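You operate a simulated robot arm through the tools that you are given. There is no shell and no other tool. Be economical: measure what you need, move in short steps, check, and stop when the job is done.

Carry out the task below with a simulated robot arm. There is one attempt and no reset: what you move stays moved.

Task
Oil the bright plate under the carriage of the small press.
Fine: use the teal brush and the oil box beside the press; slide the carriage in and lock it at N9 before you brush; then free it, draw it out, shut the box and put the brush back. Set down upright: brush. A coat counts when it lies all over at full strength: go over it till it gets no stronger.

The check looks at the end state, three seconds after you hand in, the way a careful person would. Anything else that was tipped, shoved, dropped, spilled or broken makes it a failure.

Robot
A 7-joint arm with a two-finger parallel gripper, fixed in place. Base frame: the origin is at the foot of the arm, x ahead of it, y to its left, z up; the work surface is at about z = 0. Readings come in mm, rad, newtons and seconds.
With the tool pointing down near the work surface it reaches from about 240 to 620 mm from the base axis. Its first joint turns from -1.152 to 1.152 rad. Payload 2.6 kg.
Tool frame: the origin (TCP) lies between the finger pads and is the grasp point; the fingertips stand 30 mm ahead of it; z points along the fingers, y is the line along which they close. Largest opening 94 mm; finger width 28, thickness 10; the body of the gripper, 50 by 96 mm, starts 55 mm behind the TCP.
Orientation is that of the tool frame in the base frame, as a unit quaternion [w, x, y, z]. With the fingers straight down and closing along the base's y, the tool's x points along the base's -x, its y along +y and its z along -z.

Tools
- The arm moves only by the tool arm_command. Its argument "steps" is a list that holds one entry, the list of rows, each a list of 7 numbers: the shift along the tool's x, y, z in mm, then the turn, a rotation vector about the tool's x, y, z in degrees, then the opening, from 0 (shut) to 1 (fully open). In form: [[[x, y, z, rx, ry, rz, grip], ...]]. A call has 1 to 20 rows; each row is the pose to reach, as a shift and turn from the pose commanded when the call began, along the tool's axes at that moment. A row lasts 0.2 s, in which the tool goes at most 50 mm and 0.15 rad; a call with a longer step from one row to the next is refused whole, and so is a gripper value outside its range. Where a pose cannot be reached the arm comes as near as it can. A force on the tool above 90 N (or 10 N above the force at the start of the call, whichever is more), or a blocked arm, ends the call early, and 0.2 s more pass. Each finger travels about 72 mm/s and halts on what it meets, pressing with about 38 N; the grip force reading is that of the motor and also rises with nothing between the fingers. The clock runs only during rows and for 0.2 s after the last one: add rows that repeat a pose to give the fingers time. It gives the time, the measured TCP pose, the force on the tool (base axes), the opening and the grip force at its end, in the units of the frame above (readings bear some noise), with the torque about the TCP (base axes, N m) and any sound that the robot's microphone picked up.
- Cameras (640 x 400 px; columns grow to the right, rows downward): "scene" is fixed at [28.4, 435.7, 550.9]; the picture's right is [-0.80, -0.60, 0.00], its down [-0.42, 0.56, -0.71] and it looks along [0.43, -0.57, -0.70] (base axes); focal length 258 px, centre (320, 200). "wrist" rides on the gripper at [76, 14, -103] in the tool frame; the picture's right is [-0.18, 0.98, 0.00], its down [-0.75, -0.14, -0.64] and it looks along [-0.63, -0.12, 0.77] (tool axes); focal length 243 px, centre (320, 200). There is no depth. A picture from a camera that has moved, and an enlarged one, comes with that camera's place and axes in the base frame and with its lens.
- grab_frame(camera): a new picture of that camera. The clock stands still meanwhile.
- zoom(camera, box): a new picture of the part [left, top, right, bottom] of that camera's present view, enlarged. The clock stands still meanwhile.
- close_job(): hands the job in; it is judged then, once.

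Work in short steps. Places have to be worked out from the pictures, the camera data and where the tool is seen: move nearer, look again, correct. Check each grasp and each placing, and mend what went wrong. You have 120 turns and 76 pictures in all, those below and enlarged ones among them. Open the gripper and draw the arm clear of the work before you hand the job in, unless the task says otherwise; then end with one line.

The tools are called as name(argument=value, ...) on one line, values as JSON. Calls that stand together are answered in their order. arm_command: Moves the arm, as the interface text tells. Its arguments: {"type":"object","properties":{"steps":{"type":"array","items":{"type":"array","items":{"type":"array","items":{"type":"number"}}}}},"required":["steps"]} The other tools are called the same way: grab_frame (camera) takes a picture; zoom (camera, box) takes an enlarged picture of a part of a camera's view; close_job () hands the job in.

At the start:

```text
t: 0.0
ee_pos: [361.3, 226.9, 345.9]
orientation: [0.0, 0.0, 1.0, 0.0]
force: [-0.2, 0.0, 0.1]
moment: [0.01, 0.02, -0.01]
width: 93.9
grip_force: 0.1
```

scene: 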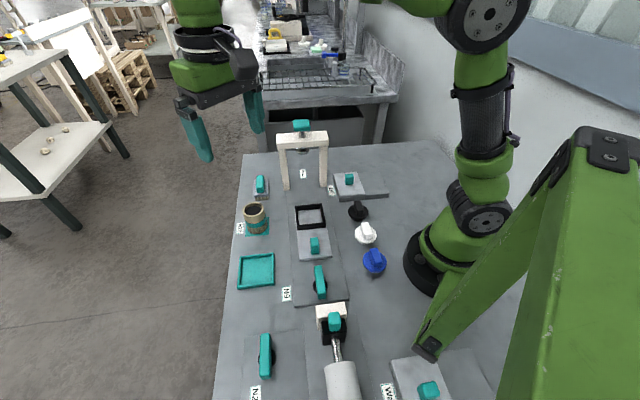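
wrist: 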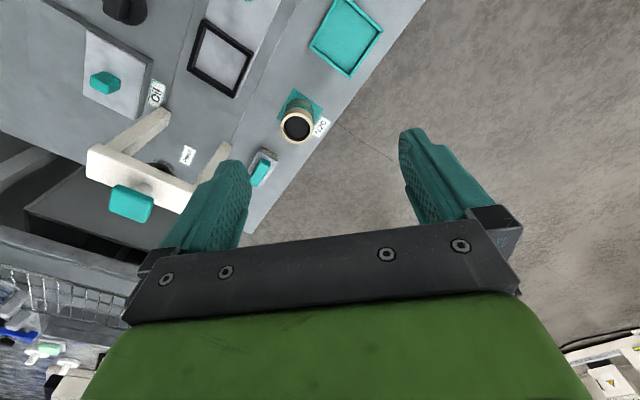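

I start by looking more closely at the work area in the scene view.

zoom(camera="scene", box=[220, 110, 400, 222])

zoom(camera="scene", box=[220, 220, 460, 400])

```text
3.56 times, centred on (310, 166) of scene
camera zoom: at [28.4, 435.7, 550.9], right [-0.8, -0.6, 0.0], down [-0.42, 0.56, -0.71], along [0.43, -0.57, -0.7], focal length 918 px, centre (356, 321)
```

zoom: 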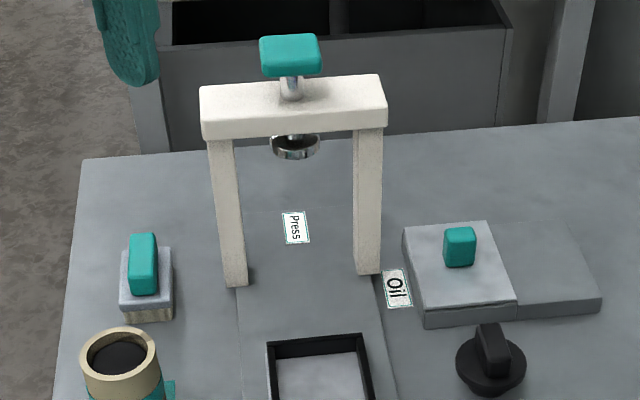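

```text
2.22 times, centred on (340, 310) of scene
camera zoom: at [28.4, 435.7, 550.9], right [-0.8, -0.6, 0.0], down [-0.42, 0.56, -0.71], along [0.43, -0.57, -0.7], focal length 574 px, centre (276, -44)
```

zoom: 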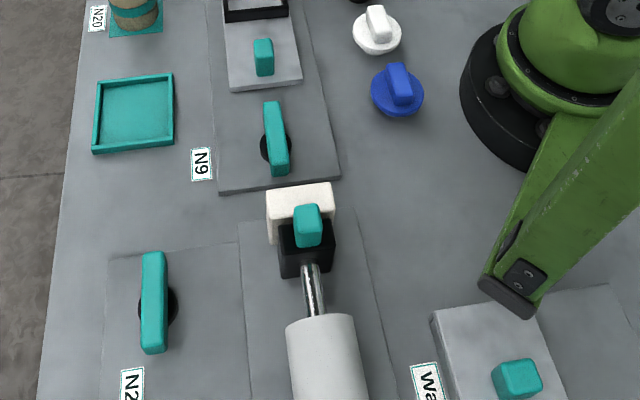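

I work out places: brush ≈(527,79), carriage handle ≈(265,146), N9 lever ≈(194,216), arch ≈(440,-35), oil lid knob ≈(334,-122). I move over the middle for a wrist view of these.

arm_command(steps=[[[10, -45, 0, 0, 0, 0, 1], [20, -90, 0, 0, 0, 0, 1], [30, -135, 0, 0, 0, 0, 1], [40, -167, 0, 0, 0, 0, 1], [60, -170, -20, 0, 0, 0, 1], [80, -170, -30, 0, 0, 0, 1]]])

grab_frame(camera="wrist")

```text
t: 1.4
ee_pos: [281.8, 56.6, 375.7]
orientation: [0.0, 0.0, 1.0, 0.0]
force: [0.1, 0.1, 0.8]
moment: [-0.01, 0.01, -0.03]
width: 94.1
grip_force: 0.2
```

```text
71 pictures are left
camera wrist: at [206.1, 70.8, 478.2], right [0.18, 0.98, 0.0], down [0.75, -0.14, 0.64], along [0.63, -0.12, -0.77], focal length 243 px, centre (320, 200)
```

wrist: 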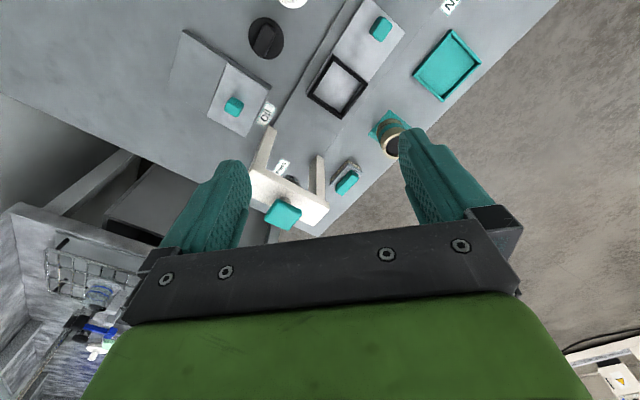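

I enlarge the upper middle of this view.

zoom(camera="wrist", box=[160, 0, 480, 240])

```text
1.67 times, centred on (320, 120) of wrist
camera zoom: at [206.1, 70.8, 478.2], right [0.18, 0.98, 0.0], down [0.75, -0.14, 0.64], along [0.63, -0.12, -0.77], focal length 404 px, centre (320, 333)
```

zoom: 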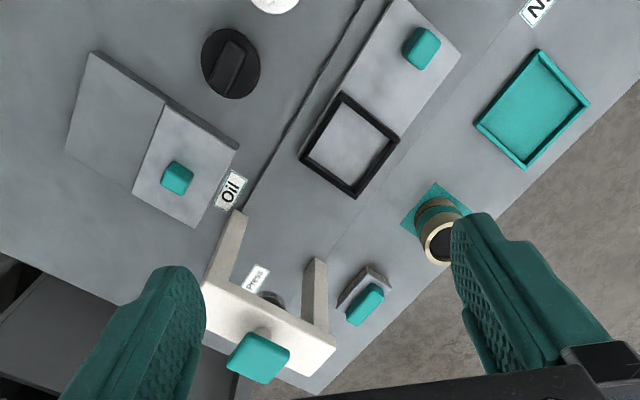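

The oil box lid is at about (326,-110), with a lower dark half beside it toward (266,-156). I move over the lid for a near view.

arm_command(steps=[[[0, -45, 30, 0, 0, 0, 1], [0, -90, 60, 0, 0, 0, 1], [0, -130, 95, 0, 0, 0, 1], [0, -160, 135, 0, 0, 0, 1], [-20, -165, 175, 0, 0, 0, 1], [-20, -165, 185, 0, 0, 0, 1]]])

grab_frame(camera="wrist")

```text
refused: row 1 steps farther than a row can; nothing moved
```

```text
69 pictures are left
camera wrist: at [206.1, 70.8, 478.2], right [0.18, 0.98, 0.0], down [0.75, -0.14, 0.64], along [0.63, -0.12, -0.77], focal length 243 px, centre (320, 200)
```

wrist: 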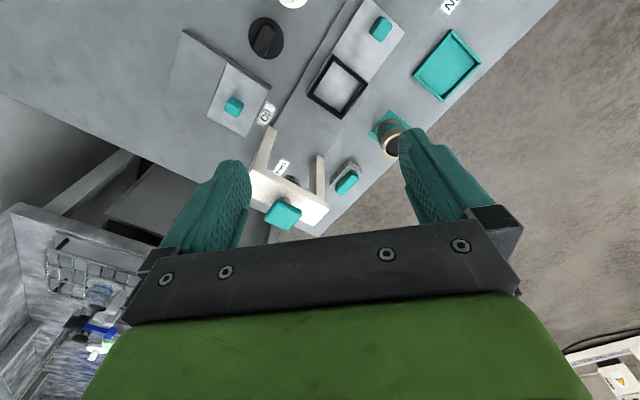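

The steps were too long; I resend with shorter ones.

arm_command(steps=[[[0, -36, 30, 0, 0, 0, 1], [0, -72, 60, 0, 0, 0, 1], [0, -108, 90, 0, 0, 0, 1], [0, -140, 125, 0, 0, 0, 1], [-15, -160, 165, 0, 0, 0, 1], [-20, -165, 185, 0, 0, 0, 1]]])

```text
t: 2.8
ee_pos: [301.3, -108.7, 189.4]
orientation: [0.0, 0.0, 1.0, 0.0]
force: [0.3, -0.6, 1.1]
moment: [0.04, 0.02, 0.02]
width: 94.0
grip_force: 0.0
```

The move was carried out; now a picture of the lid.

grab_frame(camera="wrist")

```text
68 pictures are left
camera wrist: at [224.9, -94.5, 291.7], right [0.18, 0.98, 0.0], down [0.75, -0.14, 0.64], along [0.63, -0.12, -0.77], focal length 243 px, centre (320, 200)
```

wrist: 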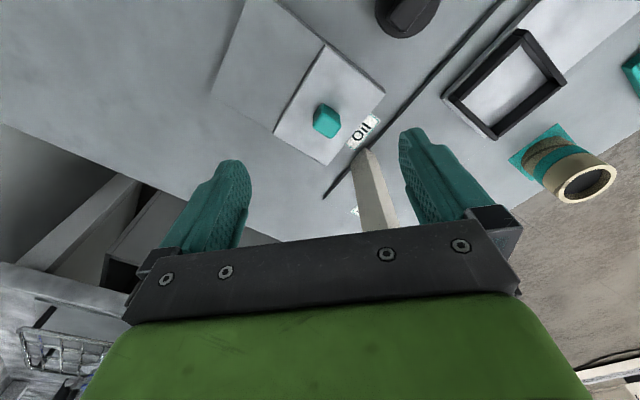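

Triangulating both views, the knob is at about (325,-108), z≈40, and the lid sides run at 45°, so it should slide along (-0.7,-0.7) onto the dark half. I yaw 45° and come above the knob at z 110.

arm_command(steps=[[[-5, 0, 15, 0, 0, 8, 1], [-10, 0, 30, 0, 0, 16, 1], [-15, 0, 45, 0, 0, 24, 1], [-20, 0, 60, 0, 0, 32, 1], [-24, 0, 70, 0, 0, 40, 1], [-24, 0, 80, 0, 0, 45, 1]]])

grab_frame(camera="wrist")

zoom(camera="scene", box=[250, 80, 450, 220])

```text
t: 4.2
ee_pos: [325.3, -107.2, 112.3]
orientation: [0.0, 0.383, 0.924, 0.0]
force: [0.7, 0.0, 0.0]
moment: [-0.01, -0.01, 0.01]
width: 94.0
grip_force: 0.0
```

```text
67 pictures are left
camera wrist: at [281.4, -44.4, 213.2], right [0.83, 0.56, 0.0], down [0.43, -0.63, 0.64], along [0.36, -0.53, -0.77], focal length 243 px, centre (320, 200)
```

wrist: 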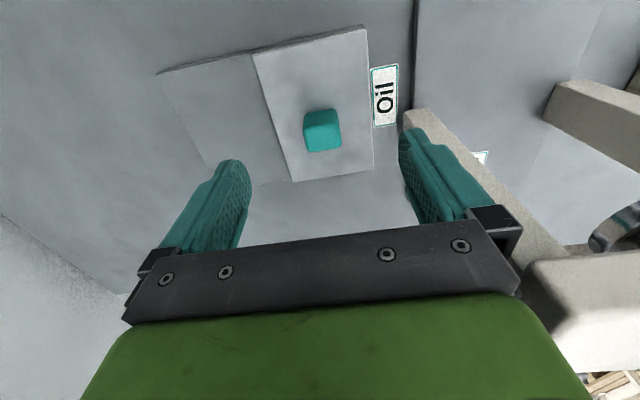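

```text
2.86 times, centred on (350, 150) of scene
camera zoom: at [28.4, 435.7, 550.9], right [-0.8, -0.6, 0.0], down [-0.42, 0.56, -0.71], along [0.43, -0.57, -0.7], focal length 738 px, centre (234, 343)
```

zoom: 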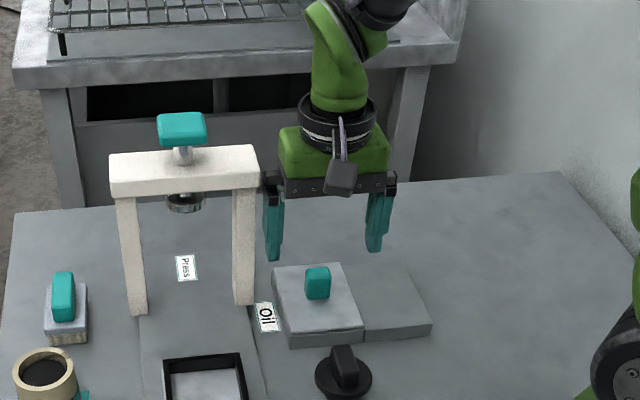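

The TCP is squarely over the knob. I descend to z≈64 (tips ≈34) and close on the knob.

arm_command(steps=[[[0, 0, 25, 0, 0, 0, 1], [0, 0, 48, 0, 0, 0, 1], [0, 0, 48, 0, 0, 0, 0.5], [0, 0, 48, 0, 0, 0, 0.2], [0, 0, 48, 0, 0, 0, 0.1], [0, 0, 48, 0, 0, 0, 0.1]]])

zoom(camera="scene", box=[280, 110, 400, 220])

```text
t: 5.6
ee_pos: [324.6, -108.9, 64.3]
orientation: [0.0, 0.383, 0.924, 0.0]
force: [0.3, -1.0, -4.9]
moment: [-0.14, -0.15, 0.0]
width: 25.9
grip_force: 45.1
```

```text
3.64 times, centred on (340, 165) of scene
camera zoom: at [28.4, 435.7, 550.9], right [-0.8, -0.6, 0.0], down [-0.42, 0.56, -0.71], along [0.43, -0.57, -0.7], focal length 939 px, centre (247, 327)
```

zoom: 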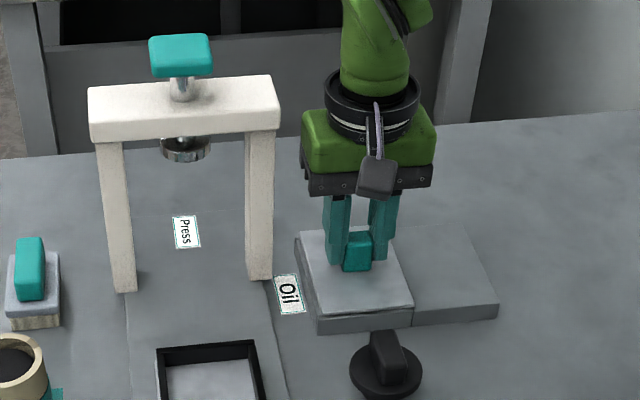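

The knob is gripped (26 mm). I slide the lid along -y of the tool in small steps.

arm_command(steps=[[[0, -8, 0, 0, 0, 0, 0.1], [0, -16, 0, 0, 0, 0, 0.1], [0, -26, 0, 0, 0, 0, 0.1], [0, -36, 0, 0, 0, 0, 0.1], [0, -46, 0, 0, 0, 0, 0.1], [0, -56, 0, 0, 0, 0, 0.1]]])

zoom(camera="scene", box=[280, 110, 400, 220])

```text
t: 7.0
ee_pos: [285.6, -146.6, 62.6]
orientation: [0.0, 0.382, 0.924, 0.0]
force: [-9.5, 10.1, 29.8]
moment: [-0.05, 0.16, 0.03]
width: 26.0
grip_force: 45.2
```

```text
3.64 times, centred on (340, 165) of scene
camera zoom: at [28.3, 435.8, 550.9], right [-0.8, -0.6, 0.0], down [-0.42, 0.56, -0.71], along [0.43, -0.57, -0.7], focal length 939 px, centre (247, 327)
```

zoom: 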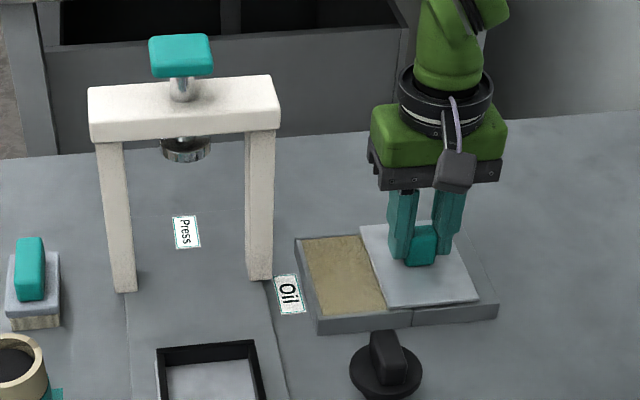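

The lid slides and oil shows beneath. I continue, easing sideways and up slightly to relieve the side load.

arm_command(steps=[[[2, -6, -2, 0, 0, 0, 0.1], [2, -12, -2, 0, 0, 0, 0.1], [2, -18, -2, 0, 0, 0, 0.1], [2, -22, -2, 0, 0, 0, 0.1], [2, -22, -2, 0, 0, 0, 0.1]]])

zoom(camera="scene", box=[280, 110, 400, 220])

```text
t: 8.2
ee_pos: [269.8, -162.4, 64.7]
orientation: [0.001, 0.381, 0.924, 0.001]
force: [19.1, -3.1, -27.8]
moment: [-0.23, -0.26, -0.36]
width: 26.0
grip_force: 44.6
```

```text
3.64 times, centred on (340, 165) of scene
camera zoom: at [28.5, 435.7, 550.9], right [-0.8, -0.6, 0.0], down [-0.42, 0.56, -0.71], along [0.43, -0.57, -0.7], focal length 939 px, centre (247, 327)
```

zoom: 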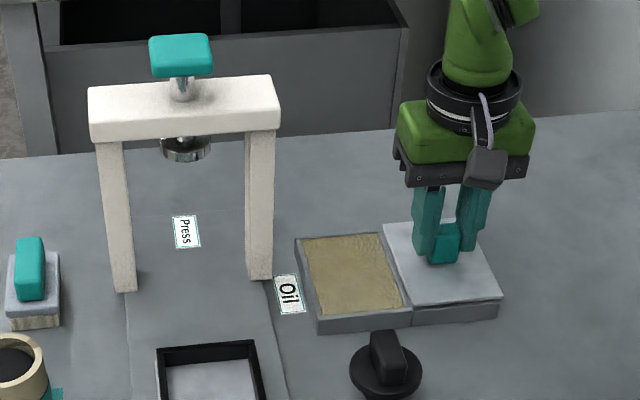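

The box is open. I release the knob, rise, and travel to above the carriage handle (≈(260,150)).

arm_command(steps=[[[0, 0, 0, 0, 0, 0, 0.5], [0, 0, 0, 0, 0, 0, 0.9], [0, 0, -40, 0, 0, 0, 1], [0, 0, -85, 0, 0, 0, 1], [0, 0, -130, 0, 0, 0, 1], [33, 31, -130, 0, 0, 0, 1], [66, 62, -130, 0, 0, 0, 1], [99, 93, -130, 0, 0, 0, 1], [132, 124, -130, 0, 0, 0, 1], [165, 155, -130, 0, 0, 0, 1], [198, 186, -130, 0, 0, 0, 1], [228, 213, -120, 0, 0, 0, 1], [228, 213, -100, 0, 0, 0, 1]]])

grab_frame(camera="wrist")

grab_frame(camera="scene")

```text
t: 11.0
ee_pos: [259.1, 149.8, 164.8]
orientation: [-0.001, 0.383, 0.924, 0.001]
force: [-0.5, -0.5, 0.3]
moment: [-0.01, 0.02, 0.0]
width: 94.0
grip_force: 0.1
```

```text
62 pictures are left
camera wrist: at [215.8, 213.8, 267.0], right [0.82, 0.57, 0.0], down [0.43, -0.63, 0.64], along [0.36, -0.53, -0.77], focal length 243 px, centre (320, 200)
```

wrist: 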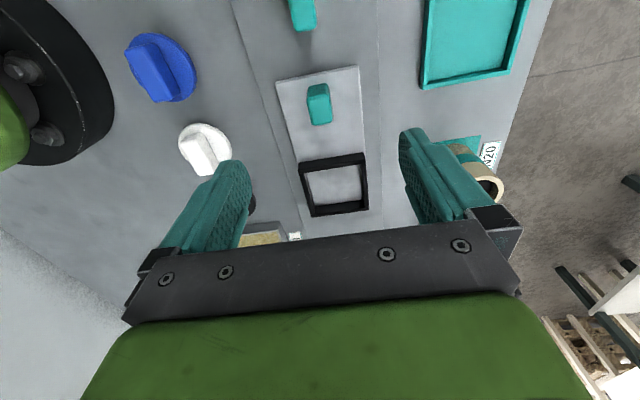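

```text
61 pictures are left
```

scene: 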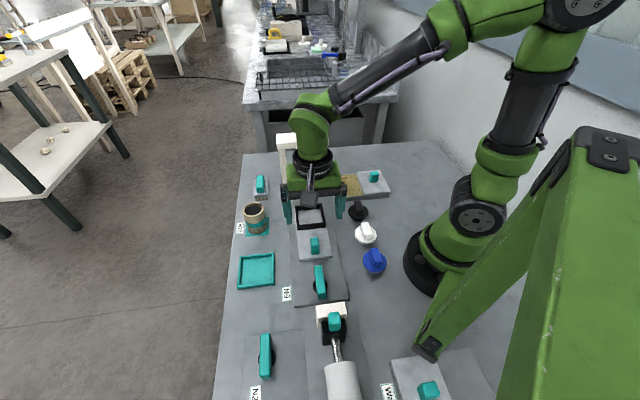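

The handle is directly below the TCP, at about (258,151). I descend to z≈64 and grip it.

arm_command(steps=[[[0, 0, 40, 0, 0, 0, 1], [0, 0, 75, 0, 0, 0, 1], [0, 0, 100, 0, 0, 0, 0.9], [0, 0, 100, 0, 0, 0, 0.5], [0, 0, 100, 0, 0, 0, 0.1], [0, 0, 100, 0, 0, 0, 0.1], [0, 0, 100, 0, 0, 0, 0.1]]])

zoom(camera="scene", box=[240, 140, 400, 310])

```text
t: 12.6
ee_pos: [259.8, 149.9, 67.4]
orientation: [0.001, 0.381, 0.924, 0.002]
force: [13.6, 12.8, -12.9]
moment: [-0.43, -0.05, -0.32]
width: 19.4
grip_force: 44.8
```

```text
2.35 times, centred on (320, 225) of scene
camera zoom: at [28.4, 435.7, 550.9], right [-0.8, -0.6, 0.0], down [-0.42, 0.56, -0.71], along [0.43, -0.57, -0.7], focal length 608 px, centre (320, 141)
```

zoom: 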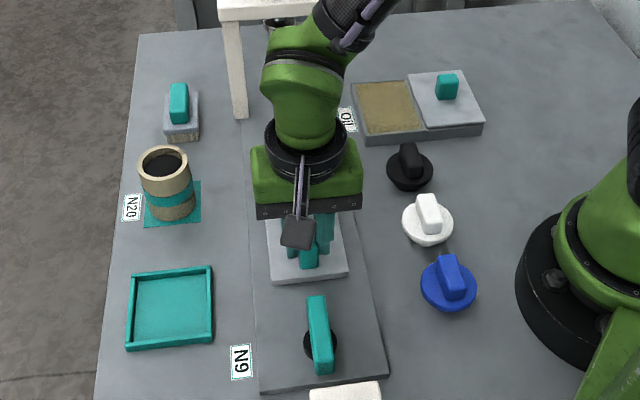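

The handle is held (19 mm). I push the carriage toward the press along -x of the tool, watching the forces.

arm_command(steps=[[[-8, 0, 0, 0, 0, 0, 0.1], [-16, 0, 0, 0, 0, 0, 0.1], [-26, 0, 0, 0, 0, 0, 0.1], [-36, 0, 0, 0, 0, 0, 0.1], [-46, 0, 0, 0, 0, 0, 0.1]]])

zoom(camera="scene", box=[240, 140, 400, 310])

```text
t: 13.8
ee_pos: [291.5, 117.1, 67.6]
orientation: [0.002, 0.383, 0.924, 0.001]
force: [3.7, 5.1, 33.2]
moment: [-0.29, 0.29, 0.06]
width: 20.0
grip_force: 45.1
```

```text
2.35 times, centred on (320, 225) of scene
camera zoom: at [28.3, 435.7, 551.0], right [-0.8, -0.6, 0.0], down [-0.42, 0.56, -0.71], along [0.43, -0.57, -0.7], focal length 608 px, centre (320, 141)
```

zoom: 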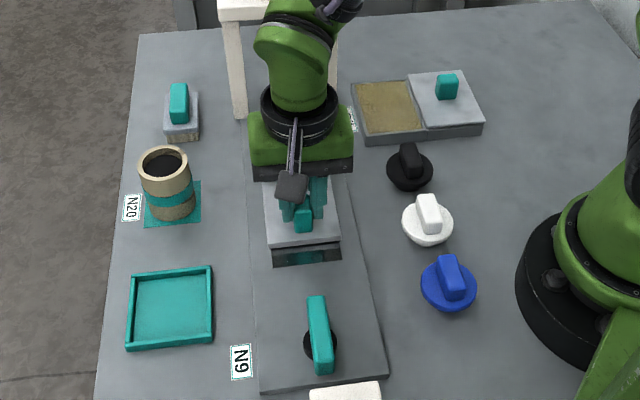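

A bright plate begins to show behind the carriage. I keep pushing.

arm_command(steps=[[[-10, 0, -1, 0, 0, 0, 0.1], [-20, 0, -1, 0, 0, 0, 0.1], [-30, 0, -1, 0, 0, 0, 0.1], [-40, 0, -1, 0, 0, 0, 0.1], [-50, 0, -1, 0, 0, 0, 0.1]]])

zoom(camera="scene", box=[240, 120, 400, 310])

```text
t: 15.0
ee_pos: [328.5, 82.0, 66.1]
orientation: [0.002, 0.382, 0.924, 0.001]
force: [17.1, 19.6, 2.5]
moment: [0.57, 0.57, -0.21]
width: 19.7
grip_force: 45.0
```

```text
2.11 times, centred on (320, 215) of scene
camera zoom: at [28.4, 435.7, 550.9], right [-0.8, -0.6, 0.0], down [-0.42, 0.56, -0.71], along [0.43, -0.57, -0.7], focal length 544 px, centre (320, 168)
```

zoom: 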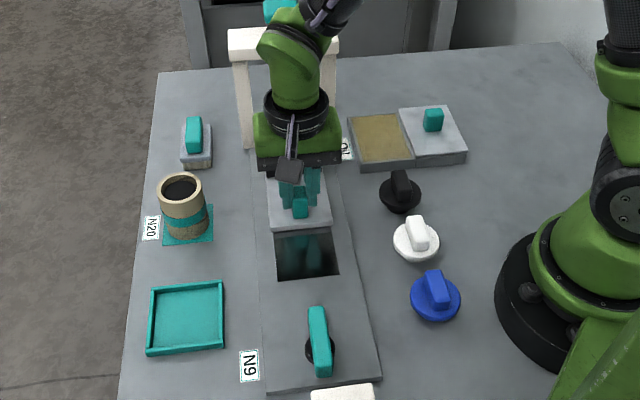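

The plate opens further; there's a side load along +y of the tool, so I ease over 1.5 mm and keep pushing.

arm_command(steps=[[[-8, 1.5, 0, 0, 0, 0, 0.1], [-16, 1.5, 0, 0, 0, 0, 0.1], [-24, 1.5, 0, 0, 0, 0, 0.1], [-32, 1.5, 0, 0, 0, 0, 0.1], [-40, 1.5, 0, 0, 0, 0, 0.1]]])

zoom(camera="scene", box=[240, 120, 400, 310])

```text
t: 16.2
ee_pos: [355.4, 53.9, 66.4]
orientation: [0.002, 0.382, 0.924, 0.0]
force: [5.6, 6.9, 20.4]
moment: [-0.19, -0.1, -0.01]
width: 19.8
grip_force: 44.9
```

```text
2.11 times, centred on (320, 215) of scene
camera zoom: at [28.3, 435.7, 550.9], right [-0.8, -0.6, 0.0], down [-0.42, 0.56, -0.71], along [0.43, -0.57, -0.7], focal length 544 px, centre (320, 168)
```

zoom: 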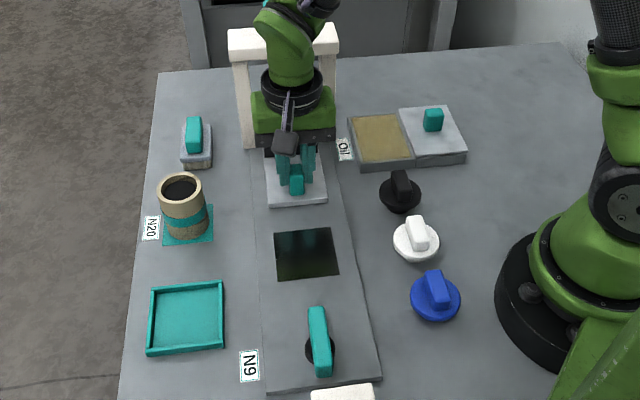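

The plate is now fully free. I push on gently to find the inner stop.

arm_command(steps=[[[-5, 0, 0, 0, 0, 0, 0.1], [-10, 0, 0, 0, 0, 0, 0.1], [-15, 0, 0, 0, 0, 0, 0.1], [-20, 0, 0, 0, 0, 0, 0.1]]])

grab_frame(camera="wrist")

```text
t: 17.2
ee_pos: [366.1, 43.1, 66.0]
orientation: [-0.005, 0.382, 0.924, 0.0]
force: [-17.6, 16.1, 22.5]
moment: [1.11, -0.38, 0.01]
width: 20.0
grip_force: 45.7
```

```text
56 pictures are left
camera wrist: at [323.8, 107.2, 168.1], right [0.82, 0.57, -0.01], down [0.44, -0.64, 0.63], along [0.36, -0.53, -0.77], focal length 243 px, centre (320, 200)
```

wrist: 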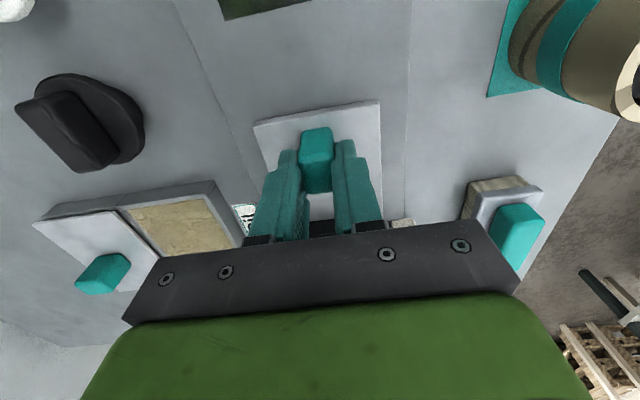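

The carriage has met its stop after 150 mm travel. I release it, rise, and move over the N9 lever for a close look.

arm_command(steps=[[[0, 0, 0, 0, 0, 0, 0.4], [0, 0, 0, 0, 0, 0, 0.7], [0, 0, -40, 0, 0, 0, 0.8], [20, 0, -80, 0, 0, 0, 1], [60, 0, -105, 0, 0, 0, 1], [105, 0, -115, 0, 0, 0, 1], [150, 0, -115, 0, 0, 0, 1], [195, 0, -115, 0, 0, 0, 1], [225, 0, -115, 0, 0, 0, 1], [225, 0, -115, 0, 0, 0, 1]]])

grab_frame(camera="wrist")

zoom(camera="scene", box=[240, 120, 400, 310])

```text
t: 19.4
ee_pos: [212.0, 201.1, 183.3]
orientation: [0.0, 0.382, 0.924, 0.0]
force: [-1.1, 1.1, 0.6]
moment: [-0.02, 0.0, -0.01]
width: 93.8
grip_force: 0.2
```

```text
55 pictures are left
camera wrist: at [167.5, 264.9, 284.9], right [0.82, 0.57, 0.0], down [0.43, -0.63, 0.64], along [0.36, -0.53, -0.77], focal length 243 px, centre (320, 200)
```

wrist: 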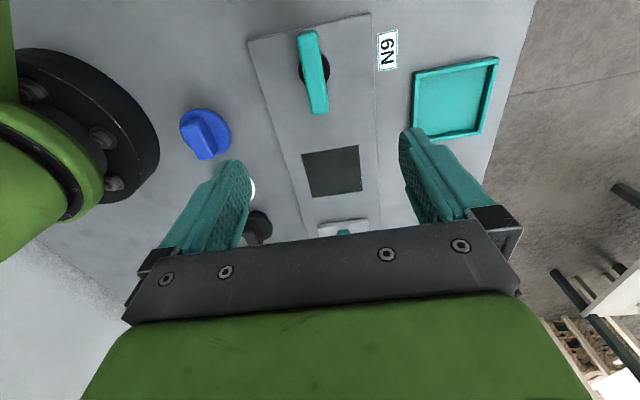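

```text
2.11 times, centred on (320, 215) of scene
camera zoom: at [28.4, 435.7, 550.9], right [-0.8, -0.6, 0.0], down [-0.42, 0.56, -0.71], along [0.43, -0.57, -0.7], focal length 544 px, centre (320, 168)
```

zoom: 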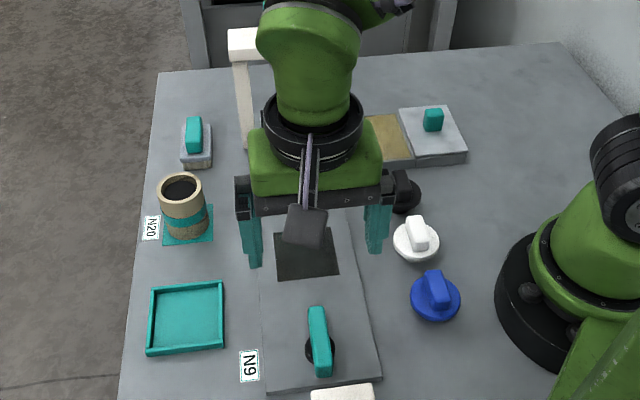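

The carriage stayed in. The N9 bar (≈70 mm long) lies along the track, centred at about (195,215), z≈33. I descend over it and grip it across.

arm_command(steps=[[[15, -2, 30, 0, 0, 0, 1], [22, -2, 70, 0, 0, 0, 0.8], [22, -2, 105, 0, 0, 0, 0.7], [22, -2, 126, 0, 0, 0, 0.6], [22, -2, 126, 0, 0, 0, 0.3], [22, -2, 126, 0, 0, 0, 0.1], [22, -2, 126, 0, 0, 0, 0.1]]])

zoom(camera="scene", box=[250, 220, 400, 340])

```text
t: 21.0
ee_pos: [194.6, 214.4, 54.1]
orientation: [0.0, 0.381, 0.924, 0.002]
force: [10.7, 12.5, -19.7]
moment: [-0.4, -0.22, -0.03]
width: 17.8
grip_force: 44.8
```

```text
3.33 times, centred on (325, 280) of scene
camera zoom: at [28.5, 435.8, 550.9], right [-0.8, -0.6, 0.0], down [-0.42, 0.56, -0.71], along [0.43, -0.57, -0.7], focal length 861 px, centre (303, -67)
```

zoom: 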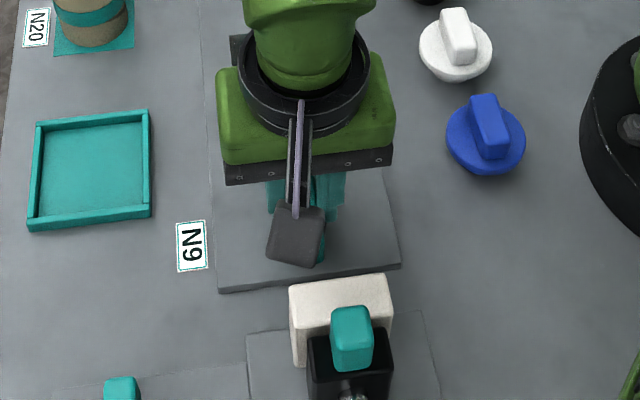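

The bar is held (18 mm). I try a small clockwise turn and read the torque.

arm_command(steps=[[[0, 1, 0, 0, 0, 4, 0.1], [0, 1, 0, 0, 0, 8, 0.1], [0, 1, 0, 0, 0, 12, 0.1], [0, 1, 0, 0, 0, 12, 0.1]]])

```text
t: 22.0
ee_pos: [194.1, 215.8, 55.3]
orientation: [-0.001, 0.476, 0.88, 0.001]
force: [0.0, 11.8, -3.6]
moment: [-0.51, -0.72, 1.83]
width: 23.6
grip_force: 45.3
```

The opening grew to 24 mm with 1.8 N·m torque, so the bar did not turn: it is against its stop clockwise. I turn back and try counter-clockwise.

arm_command(steps=[[[0, 0, 0, 0, 0, -6, 0.1], [0, 0, 0, 0, 0, -12, 0.1], [0, 0, 0, 0, 0, -18, 0.1], [0, 0, 0, 0, 0, -24, 0.1], [0, 0, 0, 0, 0, -30, 0.1], [0, 0, 0, 0, 0, -30, 0.1]]])

grab_frame(camera="wrist")

```text
t: 23.4
ee_pos: [196.5, 214.5, 55.9]
orientation: [0.003, 0.233, 0.972, 0.002]
force: [26.1, -2.0, 6.5]
moment: [-0.03, 0.42, -0.01]
width: 17.7
grip_force: 45.3
```

```text
52 pictures are left
camera wrist: at [134.8, 261.5, 157.8], right [0.61, 0.79, 0.0], down [0.6, -0.47, 0.64], along [0.51, -0.39, -0.77], focal length 243 px, centre (320, 200)
```

wrist: 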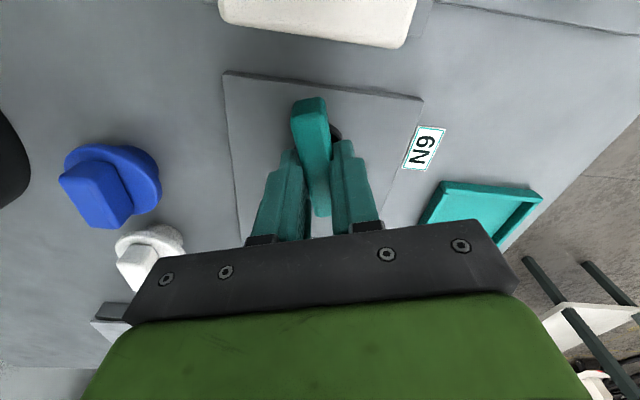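

The bar follows counter-clockwise freely. I continue to a total of about 90°, easing +x by 2 mm.

arm_command(steps=[[[-1.8, 1, 0, 0, 0, -8, 0.1], [-1.8, 1, 0, 0, 0, -16, 0.1], [-1.8, 1, 0, 0, 0, -24, 0.1], [-1.8, 1, 0, 0, 0, -32, 0.1], [-1.8, 1, 0, 0, 0, -40, 0.1], [-1.8, 1, 0, 0, 0, -40, 0.1]]])

```text
t: 24.8
ee_pos: [197.2, 217.1, 55.2]
orientation: [0.0, -0.115, 0.993, 0.002]
force: [12.0, 20.5, -7.6]
moment: [-0.42, 0.85, -0.06]
width: 17.7
grip_force: 44.7
```

Still free. I turn the remaining ~33° and watch for a stop.

arm_command(steps=[[[-1.3, 1.2, 0, 0, 0, -8, 0.1], [-1.3, 1.2, 0, 0, 0, -16, 0.1], [-1.3, 1.2, 0, 0, 0, -24, 0.1], [-1.3, 1.2, 0, 0, 0, -30, 0.1], [-1.3, 1.2, 0, 0, 0, -34, 0.1], [-1.3, 1.2, 0, 0, 0, -34, 0.1]]])

zoom(camera="scene", box=[240, 120, 400, 310])

```text
t: 26.2
ee_pos: [196.9, 216.3, 54.6]
orientation: [-0.001, -0.399, 0.917, 0.002]
force: [-13.8, 32.5, -3.9]
moment: [-0.01, 0.51, -1.55]
width: 18.6
grip_force: 45.0
```

```text
2.11 times, centred on (320, 215) of scene
camera zoom: at [28.4, 435.7, 550.9], right [-0.8, -0.6, 0.0], down [-0.42, 0.56, -0.71], along [0.43, -0.57, -0.7], focal length 544 px, centre (320, 168)
```

zoom: 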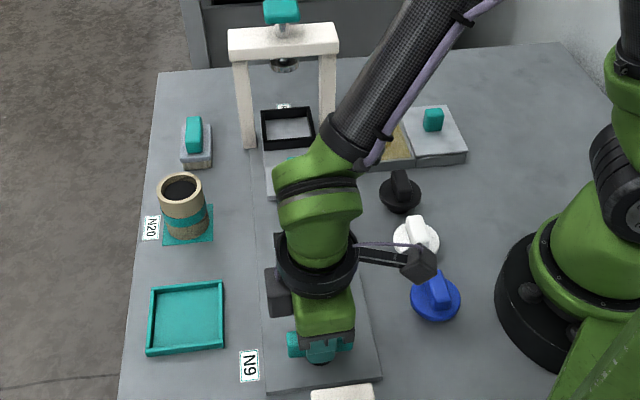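

A hard stop comes at 90° (−1.55 N·m), with the bar now across the track: locked. I release, rise, and go above the brush (≈(530,70)), turning the wrist back.

arm_command(steps=[[[0, 0, 0, 0, 0, 0, 0.35], [0, 0, 0, 0, 0, 0, 0.5], [0, 0, -45, 0, 0, 0, 0.5], [0, 0, -90, 0, 0, 0, 0.6], [0, 0, -135, 0, 0, 8, 1], [-10, -28, -145, 0, 0, 16, 1], [-20, -57, -145, 0, 0, 24, 1], [-31, -87, -145, 0, 0, 32, 1], [-42, -117, -145, 0, 0, 40, 1], [-53, -147, -145, 0, 0, 48, 1], [-64, -177, -145, 0, 0, 56, 1], [-75, -207, -145, 0, 0, 64, 1], [-86, -237, -145, 0, 0, 72, 1], [-97, -267, -145, 0, 0, 80, 1], [-108, -297, -145, 0, 0, 88, 1], [-117, -326, -145, 0, 0, 92, 1], [-117, -326, -145, 0, 0, 92, 1]]])

grab_frame(camera="wrist")

zoom(camera="scene", box=[220, 110, 400, 310])

```text
t: 29.8
ee_pos: [503.4, 86.0, 202.5]
orientation: [-0.029, 0.399, 0.917, 0.001]
force: [-80.0, 14.9, 27.9]
moment: [-1.1, 2.16, -4.32]
width: 94.3
grip_force: 0.1
```

```text
50 pictures are left
camera wrist: at [467.3, 148.7, 307.2], right [0.84, 0.54, -0.03], down [0.44, -0.66, 0.6], along [0.3, -0.52, -0.8], focal length 243 px, centre (320, 200)
```

wrist: 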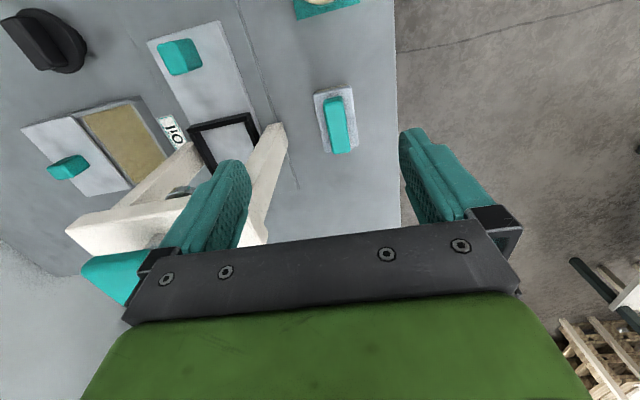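

```text
2.00 times, centred on (310, 210) of scene
camera zoom: at [28.1, 435.7, 550.9], right [-0.8, -0.6, 0.0], down [-0.42, 0.56, -0.71], along [0.43, -0.57, -0.7], focal length 516 px, centre (340, 180)
```

zoom: 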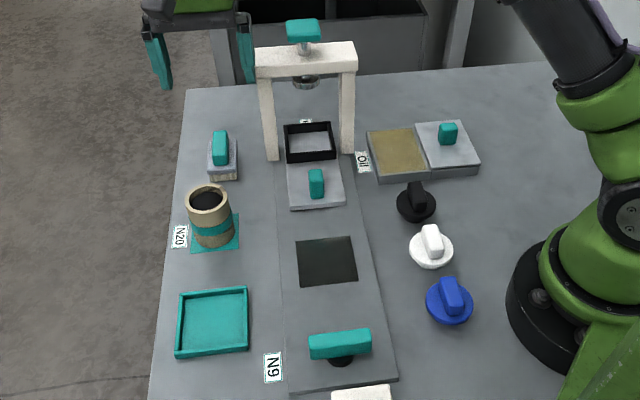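

The readings point to the left finger touching the press's cross-bar end at about (463,40,189). I back straight off the way I came (tool +x), then rise, and check that the press is unharmed.

arm_command(steps=[[[10, 0, 0, 0, 0, 0, 1], [25, 0, 0, 0, 0, 0, 1], [45, 0, -5, 0, 0, 0, 1], [55, 5, -30, 0, 0, 0, 1], [55, 10, -60, 0, 0, 0, 1]]])

zoom(camera="scene", box=[220, 110, 400, 222])

```text
t: 31.0
ee_pos: [484.0, 125.8, 260.0]
orientation: [0.001, 0.383, 0.924, 0.0]
force: [-0.1, -1.2, 0.4]
moment: [-0.03, 0.03, -0.02]
width: 94.2
grip_force: 0.0
```

```text
3.56 times, centred on (310, 166) of scene
camera zoom: at [28.4, 435.7, 550.9], right [-0.8, -0.6, 0.0], down [-0.42, 0.56, -0.71], along [0.43, -0.57, -0.7], focal length 918 px, centre (356, 321)
```

zoom: 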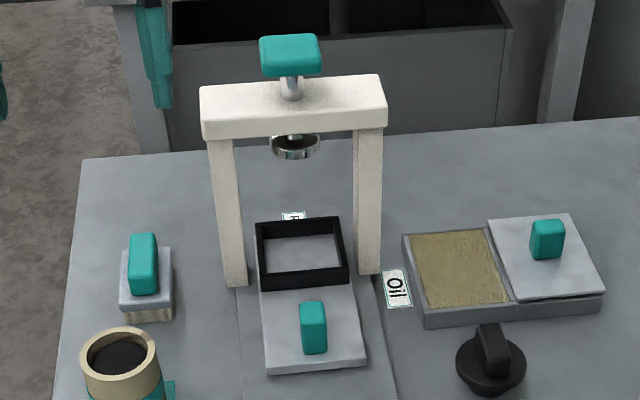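

The press looks exactly as at the start. The bar's end works out near (488,28), about 60 mm along −y of the tool from the brush at (529,72), so a straight descent with a narrow opening clears it. I move above the brush at a safe height, then part-way down.

arm_command(steps=[[[-25, 0, 0, 0, 0, 0, 0.5], [-50, 0, 0, 0, 0, 0, 0.5], [-70, -6, 0, 0, 0, 0, 0.5], [-70, -6, 40, 0, 0, 0, 0.5], [-70, -6, 80, 0, 0, 0, 0.5], [-70, -6, 120, 0, 0, 0, 0.5], [-70, -6, 130, 0, 0, 0, 0.5]]])

grab_frame(camera="wrist")

```text
t: 32.6
ee_pos: [528.3, 71.4, 129.7]
orientation: [-0.001, 0.382, 0.924, 0.0]
force: [-0.8, 0.2, 0.2]
moment: [0.01, -0.01, -0.02]
width: 47.0
grip_force: 0.0
```

```text
47 pictures are left
camera wrist: at [484.4, 135.9, 231.2], right [0.82, 0.57, 0.0], down [0.43, -0.63, 0.64], along [0.36, -0.53, -0.77], focal length 243 px, centre (320, 200)
```

wrist: 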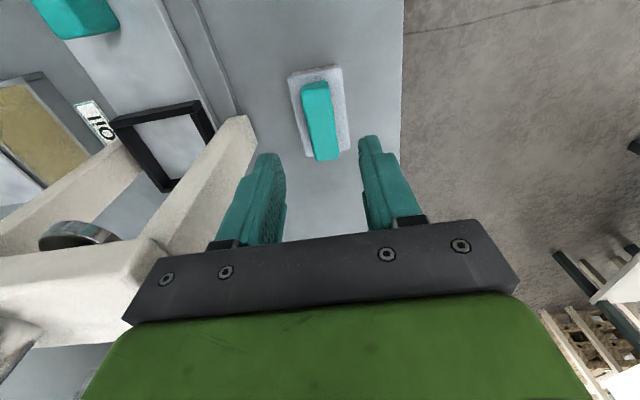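

The brush handle lies along the track direction, centred at about (526,74.5). I adjust +4 mm in tool x and descend to z≈62, then close.

arm_command(steps=[[[4, 0, 20, 0, 0, 0, 0.5], [4, 0, 45, 0, 0, 0, 0.5], [4, 0, 66, 0, 0, 0, 0.5], [4, 0, 66, 0, 0, 0, 0.3], [4, 0, 66, 0, 0, 0, 0.1], [4, 0, 66, 0, 0, 0, 0.05], [4, 0, 66, 0, 0, 0, 0.05]]])

grab_frame(camera="wrist")

zoom(camera="scene", box=[220, 130, 320, 240])

```text
t: 34.2
ee_pos: [526.4, 73.8, 64.2]
orientation: [0.0, 0.383, 0.924, 0.0]
force: [0.2, -0.1, -0.4]
moment: [0.0, 0.0, 0.0]
width: 21.0
grip_force: 38.2
```

```text
46 pictures are left
camera wrist: at [482.9, 137.9, 167.0], right [0.82, 0.57, 0.0], down [0.43, -0.63, 0.64], along [0.36, -0.53, -0.77], focal length 243 px, centre (320, 200)
```

wrist: 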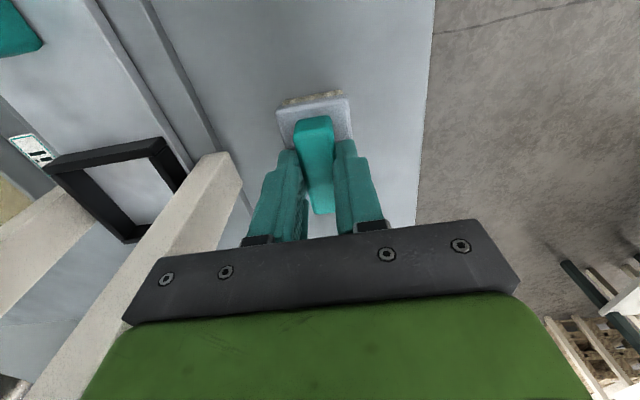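

```text
3.64 times, centred on (270, 185) of scene
camera zoom: at [28.4, 435.7, 550.9], right [-0.8, -0.6, 0.0], down [-0.42, 0.56, -0.71], along [0.43, -0.57, -0.7], focal length 939 px, centre (502, 254)
```

zoom: 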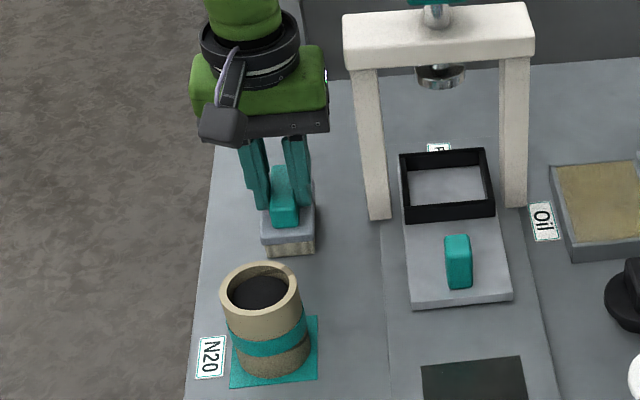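

The brush is held (21 mm wide) with home grasp at (526.4,73.8,64.2). I lift it and carry it back away from the press, at z≈200.

arm_command(steps=[[[0, 0, -15, 0, 0, 0, 0.05], [0, 0, -45, 0, 0, 0, 0.05], [10, 0, -85, 0, 0, 0, 0.05], [40, 0, -115, 0, 0, 0, 0.05], [75, 0, -135, 0, 0, 0, 0.05], [110, 0, -140, 0, 0, 0, 0.05], [110, -45, -140, 0, 0, 0, 0.05], [110, -90, -140, 0, 0, 0, 0.05], [110, -135, -140, 0, 0, 0, 0.05], [110, -185, -140, 0, 0, 0, 0.05], [110, -185, -140, 0, 0, 0, 0.05]]])

grab_frame(camera="scene")

```text
t: 36.6
ee_pos: [318.2, 22.7, 204.4]
orientation: [0.0, 0.382, 0.924, 0.0]
force: [-0.3, 0.4, -1.0]
moment: [0.03, -0.02, 0.04]
width: 21.1
grip_force: 37.8
```

```text
44 pictures are left
```

scene: 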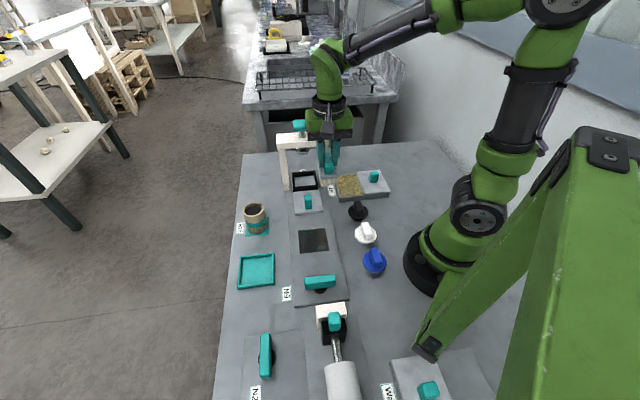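

Brush held and clear. I move to above the oil (≈(321,-109)) and come down to z≈105.

arm_command(steps=[[[-20, -32, 0, 0, 0, 0, 0.05], [-45, -64, 0, 0, 0, 0, 0.05], [-70, -91, 0, 0, 0, 0, 0.05], [-95, -91, 15, 0, 0, 0, 0.05], [-95, -91, 50, 0, 0, 0, 0.05], [-95, -91, 85, 0, 0, 0, 0.05], [-95, -91, 98, 0, 0, 0, 0.05]]])

zoom(camera="scene", box=[280, 110, 400, 220])

grab_frame(camera="wrist")

```text
t: 38.2
ee_pos: [320.7, -108.4, 105.6]
orientation: [0.0, 0.383, 0.924, 0.0]
force: [0.2, 0.7, -1.2]
moment: [-0.01, 0.0, -0.02]
width: 21.1
grip_force: 38.1
```

```text
3.64 times, centred on (340, 165) of scene
camera zoom: at [28.4, 435.7, 550.9], right [-0.8, -0.6, 0.0], down [-0.42, 0.56, -0.71], along [0.43, -0.57, -0.7], focal length 939 px, centre (247, 327)
```

zoom: 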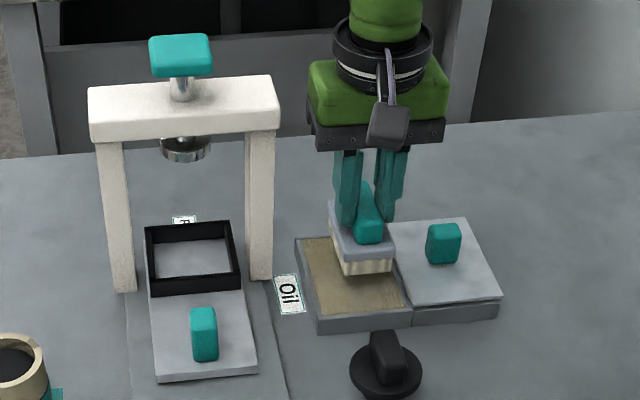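

```text
42 pictures are left
camera wrist: at [277.4, -45.4, 207.8], right [0.83, 0.56, 0.0], down [0.43, -0.63, 0.64], along [0.36, -0.53, -0.77], focal length 243 px, centre (320, 200)
```

wrist: 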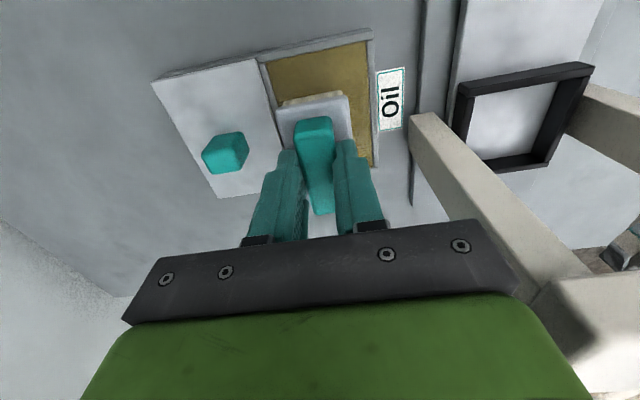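

The brush is over the oil, about 4–5 mm off-centre toward the lid. I shift +4 in tool y and lower gently in small steps.

arm_command(steps=[[[0, 4, 5, 0, 0, 0, 0.05], [0, 4, 12, 0, 0, 0, 0.05], [0, 4, 18, 0, 0, 0, 0.05], [0, 4, 23, 0, 0, 0, 0.05], [0, 4, 26, 0, 0, 0, 0.05]]])

```text
t: 39.4
ee_pos: [326.5, -108.2, 82.4]
orientation: [0.002, 0.383, 0.924, 0.0]
force: [-8.1, 3.1, 28.8]
moment: [0.02, 0.27, -0.02]
width: 21.2
grip_force: 37.8
```

Contact with about 29 N. I ease up 2 mm, work the brush a little back and forth, then lift to look.

arm_command(steps=[[[0, 0, -2, 0, 0, 0, 0.05], [8, 0, -2, 0, 0, 0, 0.05], [0, 0, -2, 0, 0, 0, 0.05], [-8, 0, -2, 0, 0, 0, 0.05], [0, 0, -2, 0, 0, 0, 0.05], [0, 0, -2, 0, 0, 0, 0.05], [0, 0, -12, 0, 0, 0, 0.05], [0, 0, -25, 0, 0, 0, 0.05], [0, 0, -40, 0, 0, 0, 0.05], [0, 0, -40, 0, 0, 0, 0.05]]])

zoom(camera="scene", box=[280, 110, 400, 220])

```text
t: 41.6
ee_pos: [323.0, -106.9, 119.6]
orientation: [0.0, 0.383, 0.924, 0.001]
force: [-0.5, -0.2, -0.7]
moment: [-0.03, 0.03, 0.02]
width: 21.2
grip_force: 38.2
```

```text
3.64 times, centred on (340, 165) of scene
camera zoom: at [28.4, 435.7, 550.9], right [-0.8, -0.6, 0.0], down [-0.42, 0.56, -0.71], along [0.43, -0.57, -0.7], focal length 939 px, centre (247, 327)
```

zoom: 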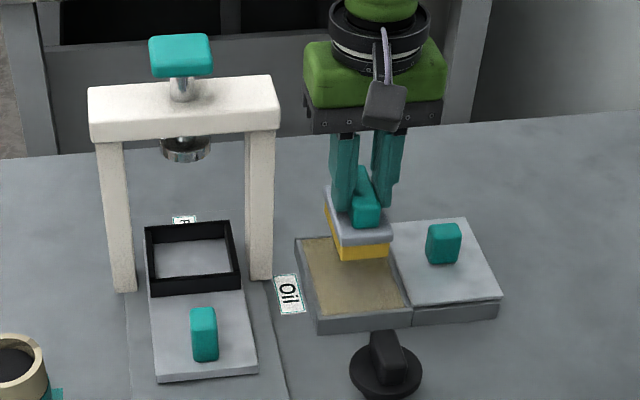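

The bristles are now yellow with oil. I work out the plate: ≈72×75 mm, centre ≈(283,127). I carry the brush there at z≈160 and hover at ≈105.

arm_command(steps=[[[0, 0, -20, 0, 0, 0, 0.05], [30, 0, -40, 0, 0, 0, 0.05], [65, 10, -40, 0, 0, 0, 0.05], [100, 40, -40, 0, 0, 0, 0.05], [132, 72, -40, 0, 0, 0, 0.05], [164, 104, -40, 0, 0, 0, 0.05], [194, 137, -40, 0, 0, 0, 0.05], [194, 137, -10, 0, 0, 0, 0.05], [194, 137, 15, 0, 0, 0, 0.05], [194, 137, 15, 0, 0, 0, 0.05]]])

grab_frame(camera="wrist")

zoom(camera="scene", box=[250, 170, 370, 310])

```text
t: 43.8
ee_pos: [283.9, 127.6, 104.7]
orientation: [0.0, 0.383, 0.924, 0.0]
force: [-0.2, -0.1, -0.1]
moment: [0.02, -0.03, 0.02]
width: 21.1
grip_force: 38.2
```

```text
40 pictures are left
camera wrist: at [240.3, 190.8, 207.1], right [0.82, 0.57, 0.0], down [0.43, -0.63, 0.64], along [0.36, -0.53, -0.77], focal length 243 px, centre (320, 200)
```

wrist: 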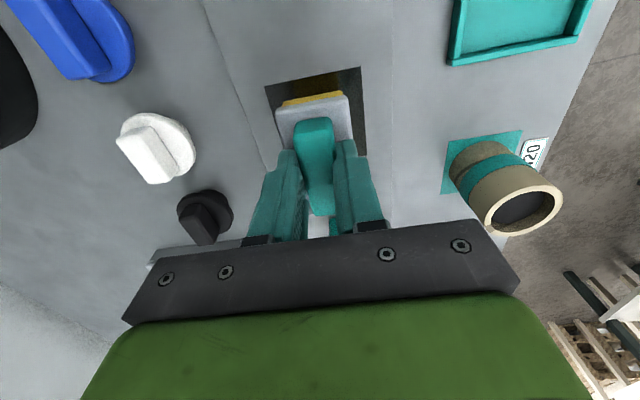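

```text
2.86 times, centred on (310, 240) of scene
camera zoom: at [28.4, 435.7, 550.9], right [-0.8, -0.6, 0.0], down [-0.42, 0.56, -0.71], along [0.43, -0.57, -0.7], focal length 738 px, centre (349, 86)
```

zoom: 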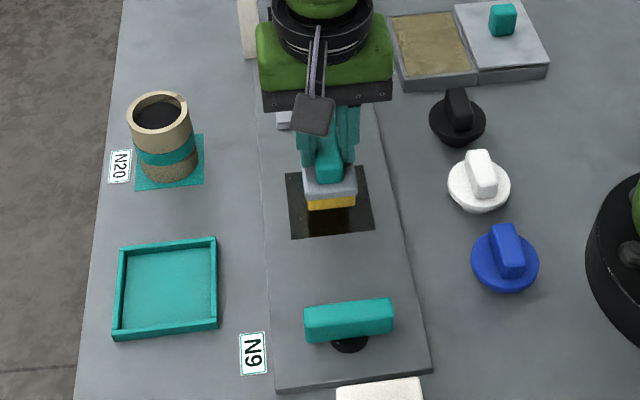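

The brush hovers centred over the plate. I shift to the left side (tool y −16) and lower to find contact.

arm_command(steps=[[[0, -16, 10, 0, 0, 0, 0.05], [0, -16, 20, 0, 0, 0, 0.05], [0, -16, 25, 0, 0, 0, 0.05], [0, -16, 27, 0, 0, 0, 0.05]]])

```text
t: 44.8
ee_pos: [272.5, 114.3, 77.8]
orientation: [0.0, 0.383, 0.924, -0.001]
force: [1.5, -0.2, -1.4]
moment: [-0.01, 0.0, 0.0]
width: 21.2
grip_force: 37.9
```

No contact yet at z 77.8; I lower a few more mm in small steps.

arm_command(steps=[[[0, 0, 2, 0, 0, 0, 0.05], [0, 0, 4, 0, 0, 0, 0.05], [0, 0, 6, 0, 0, 0, 0.05]]])

```text
t: 45.6
ee_pos: [272.1, 115.7, 72.7]
orientation: [0.0, 0.383, 0.924, 0.001]
force: [-10.2, -1.4, 29.2]
moment: [-0.39, 0.0, -0.13]
width: 21.2
grip_force: 38.3
```

Contact at z≈73. I ease up 1 mm and stroke: back and forth on this side, across the middle, and on the other side.

arm_command(steps=[[[5, 0, -1, 0, 0, 0, 0.05], [10, 0, -1, 0, 0, 0, 0.05], [0, 0, -1, 0, 0, 0, 0.05], [-10, 0, -1, 0, 0, 0, 0.05], [-10, 8, -1, 0, 0, 0, 0.05], [-10, 16, -1, 0, 0, 0, 0.05], [0, 16, -1, 0, 0, 0, 0.05], [10, 16, -1, 0, 0, 0, 0.05], [10, 24, -1, 0, 0, 0, 0.05], [10, 32, -1, 0, 0, 0, 0.05], [0, 32, -1, 0, 0, 0, 0.05], [-10, 32, -1, 0, 0, 0, 0.05], [0, 32, -1, 0, 0, 0, 0.05], [0, 24, -1, 0, 0, 0, 0.05], [0, 16, -1, 0, 0, 0, 0.05], [0, 16, -1, 0, 0, 0, 0.05]]])

```text
t: 49.0
ee_pos: [283.2, 125.8, 74.0]
orientation: [0.0, 0.382, 0.924, 0.0]
force: [-0.2, -0.5, -1.6]
moment: [0.03, 0.0, -0.01]
width: 21.2
grip_force: 37.9
```

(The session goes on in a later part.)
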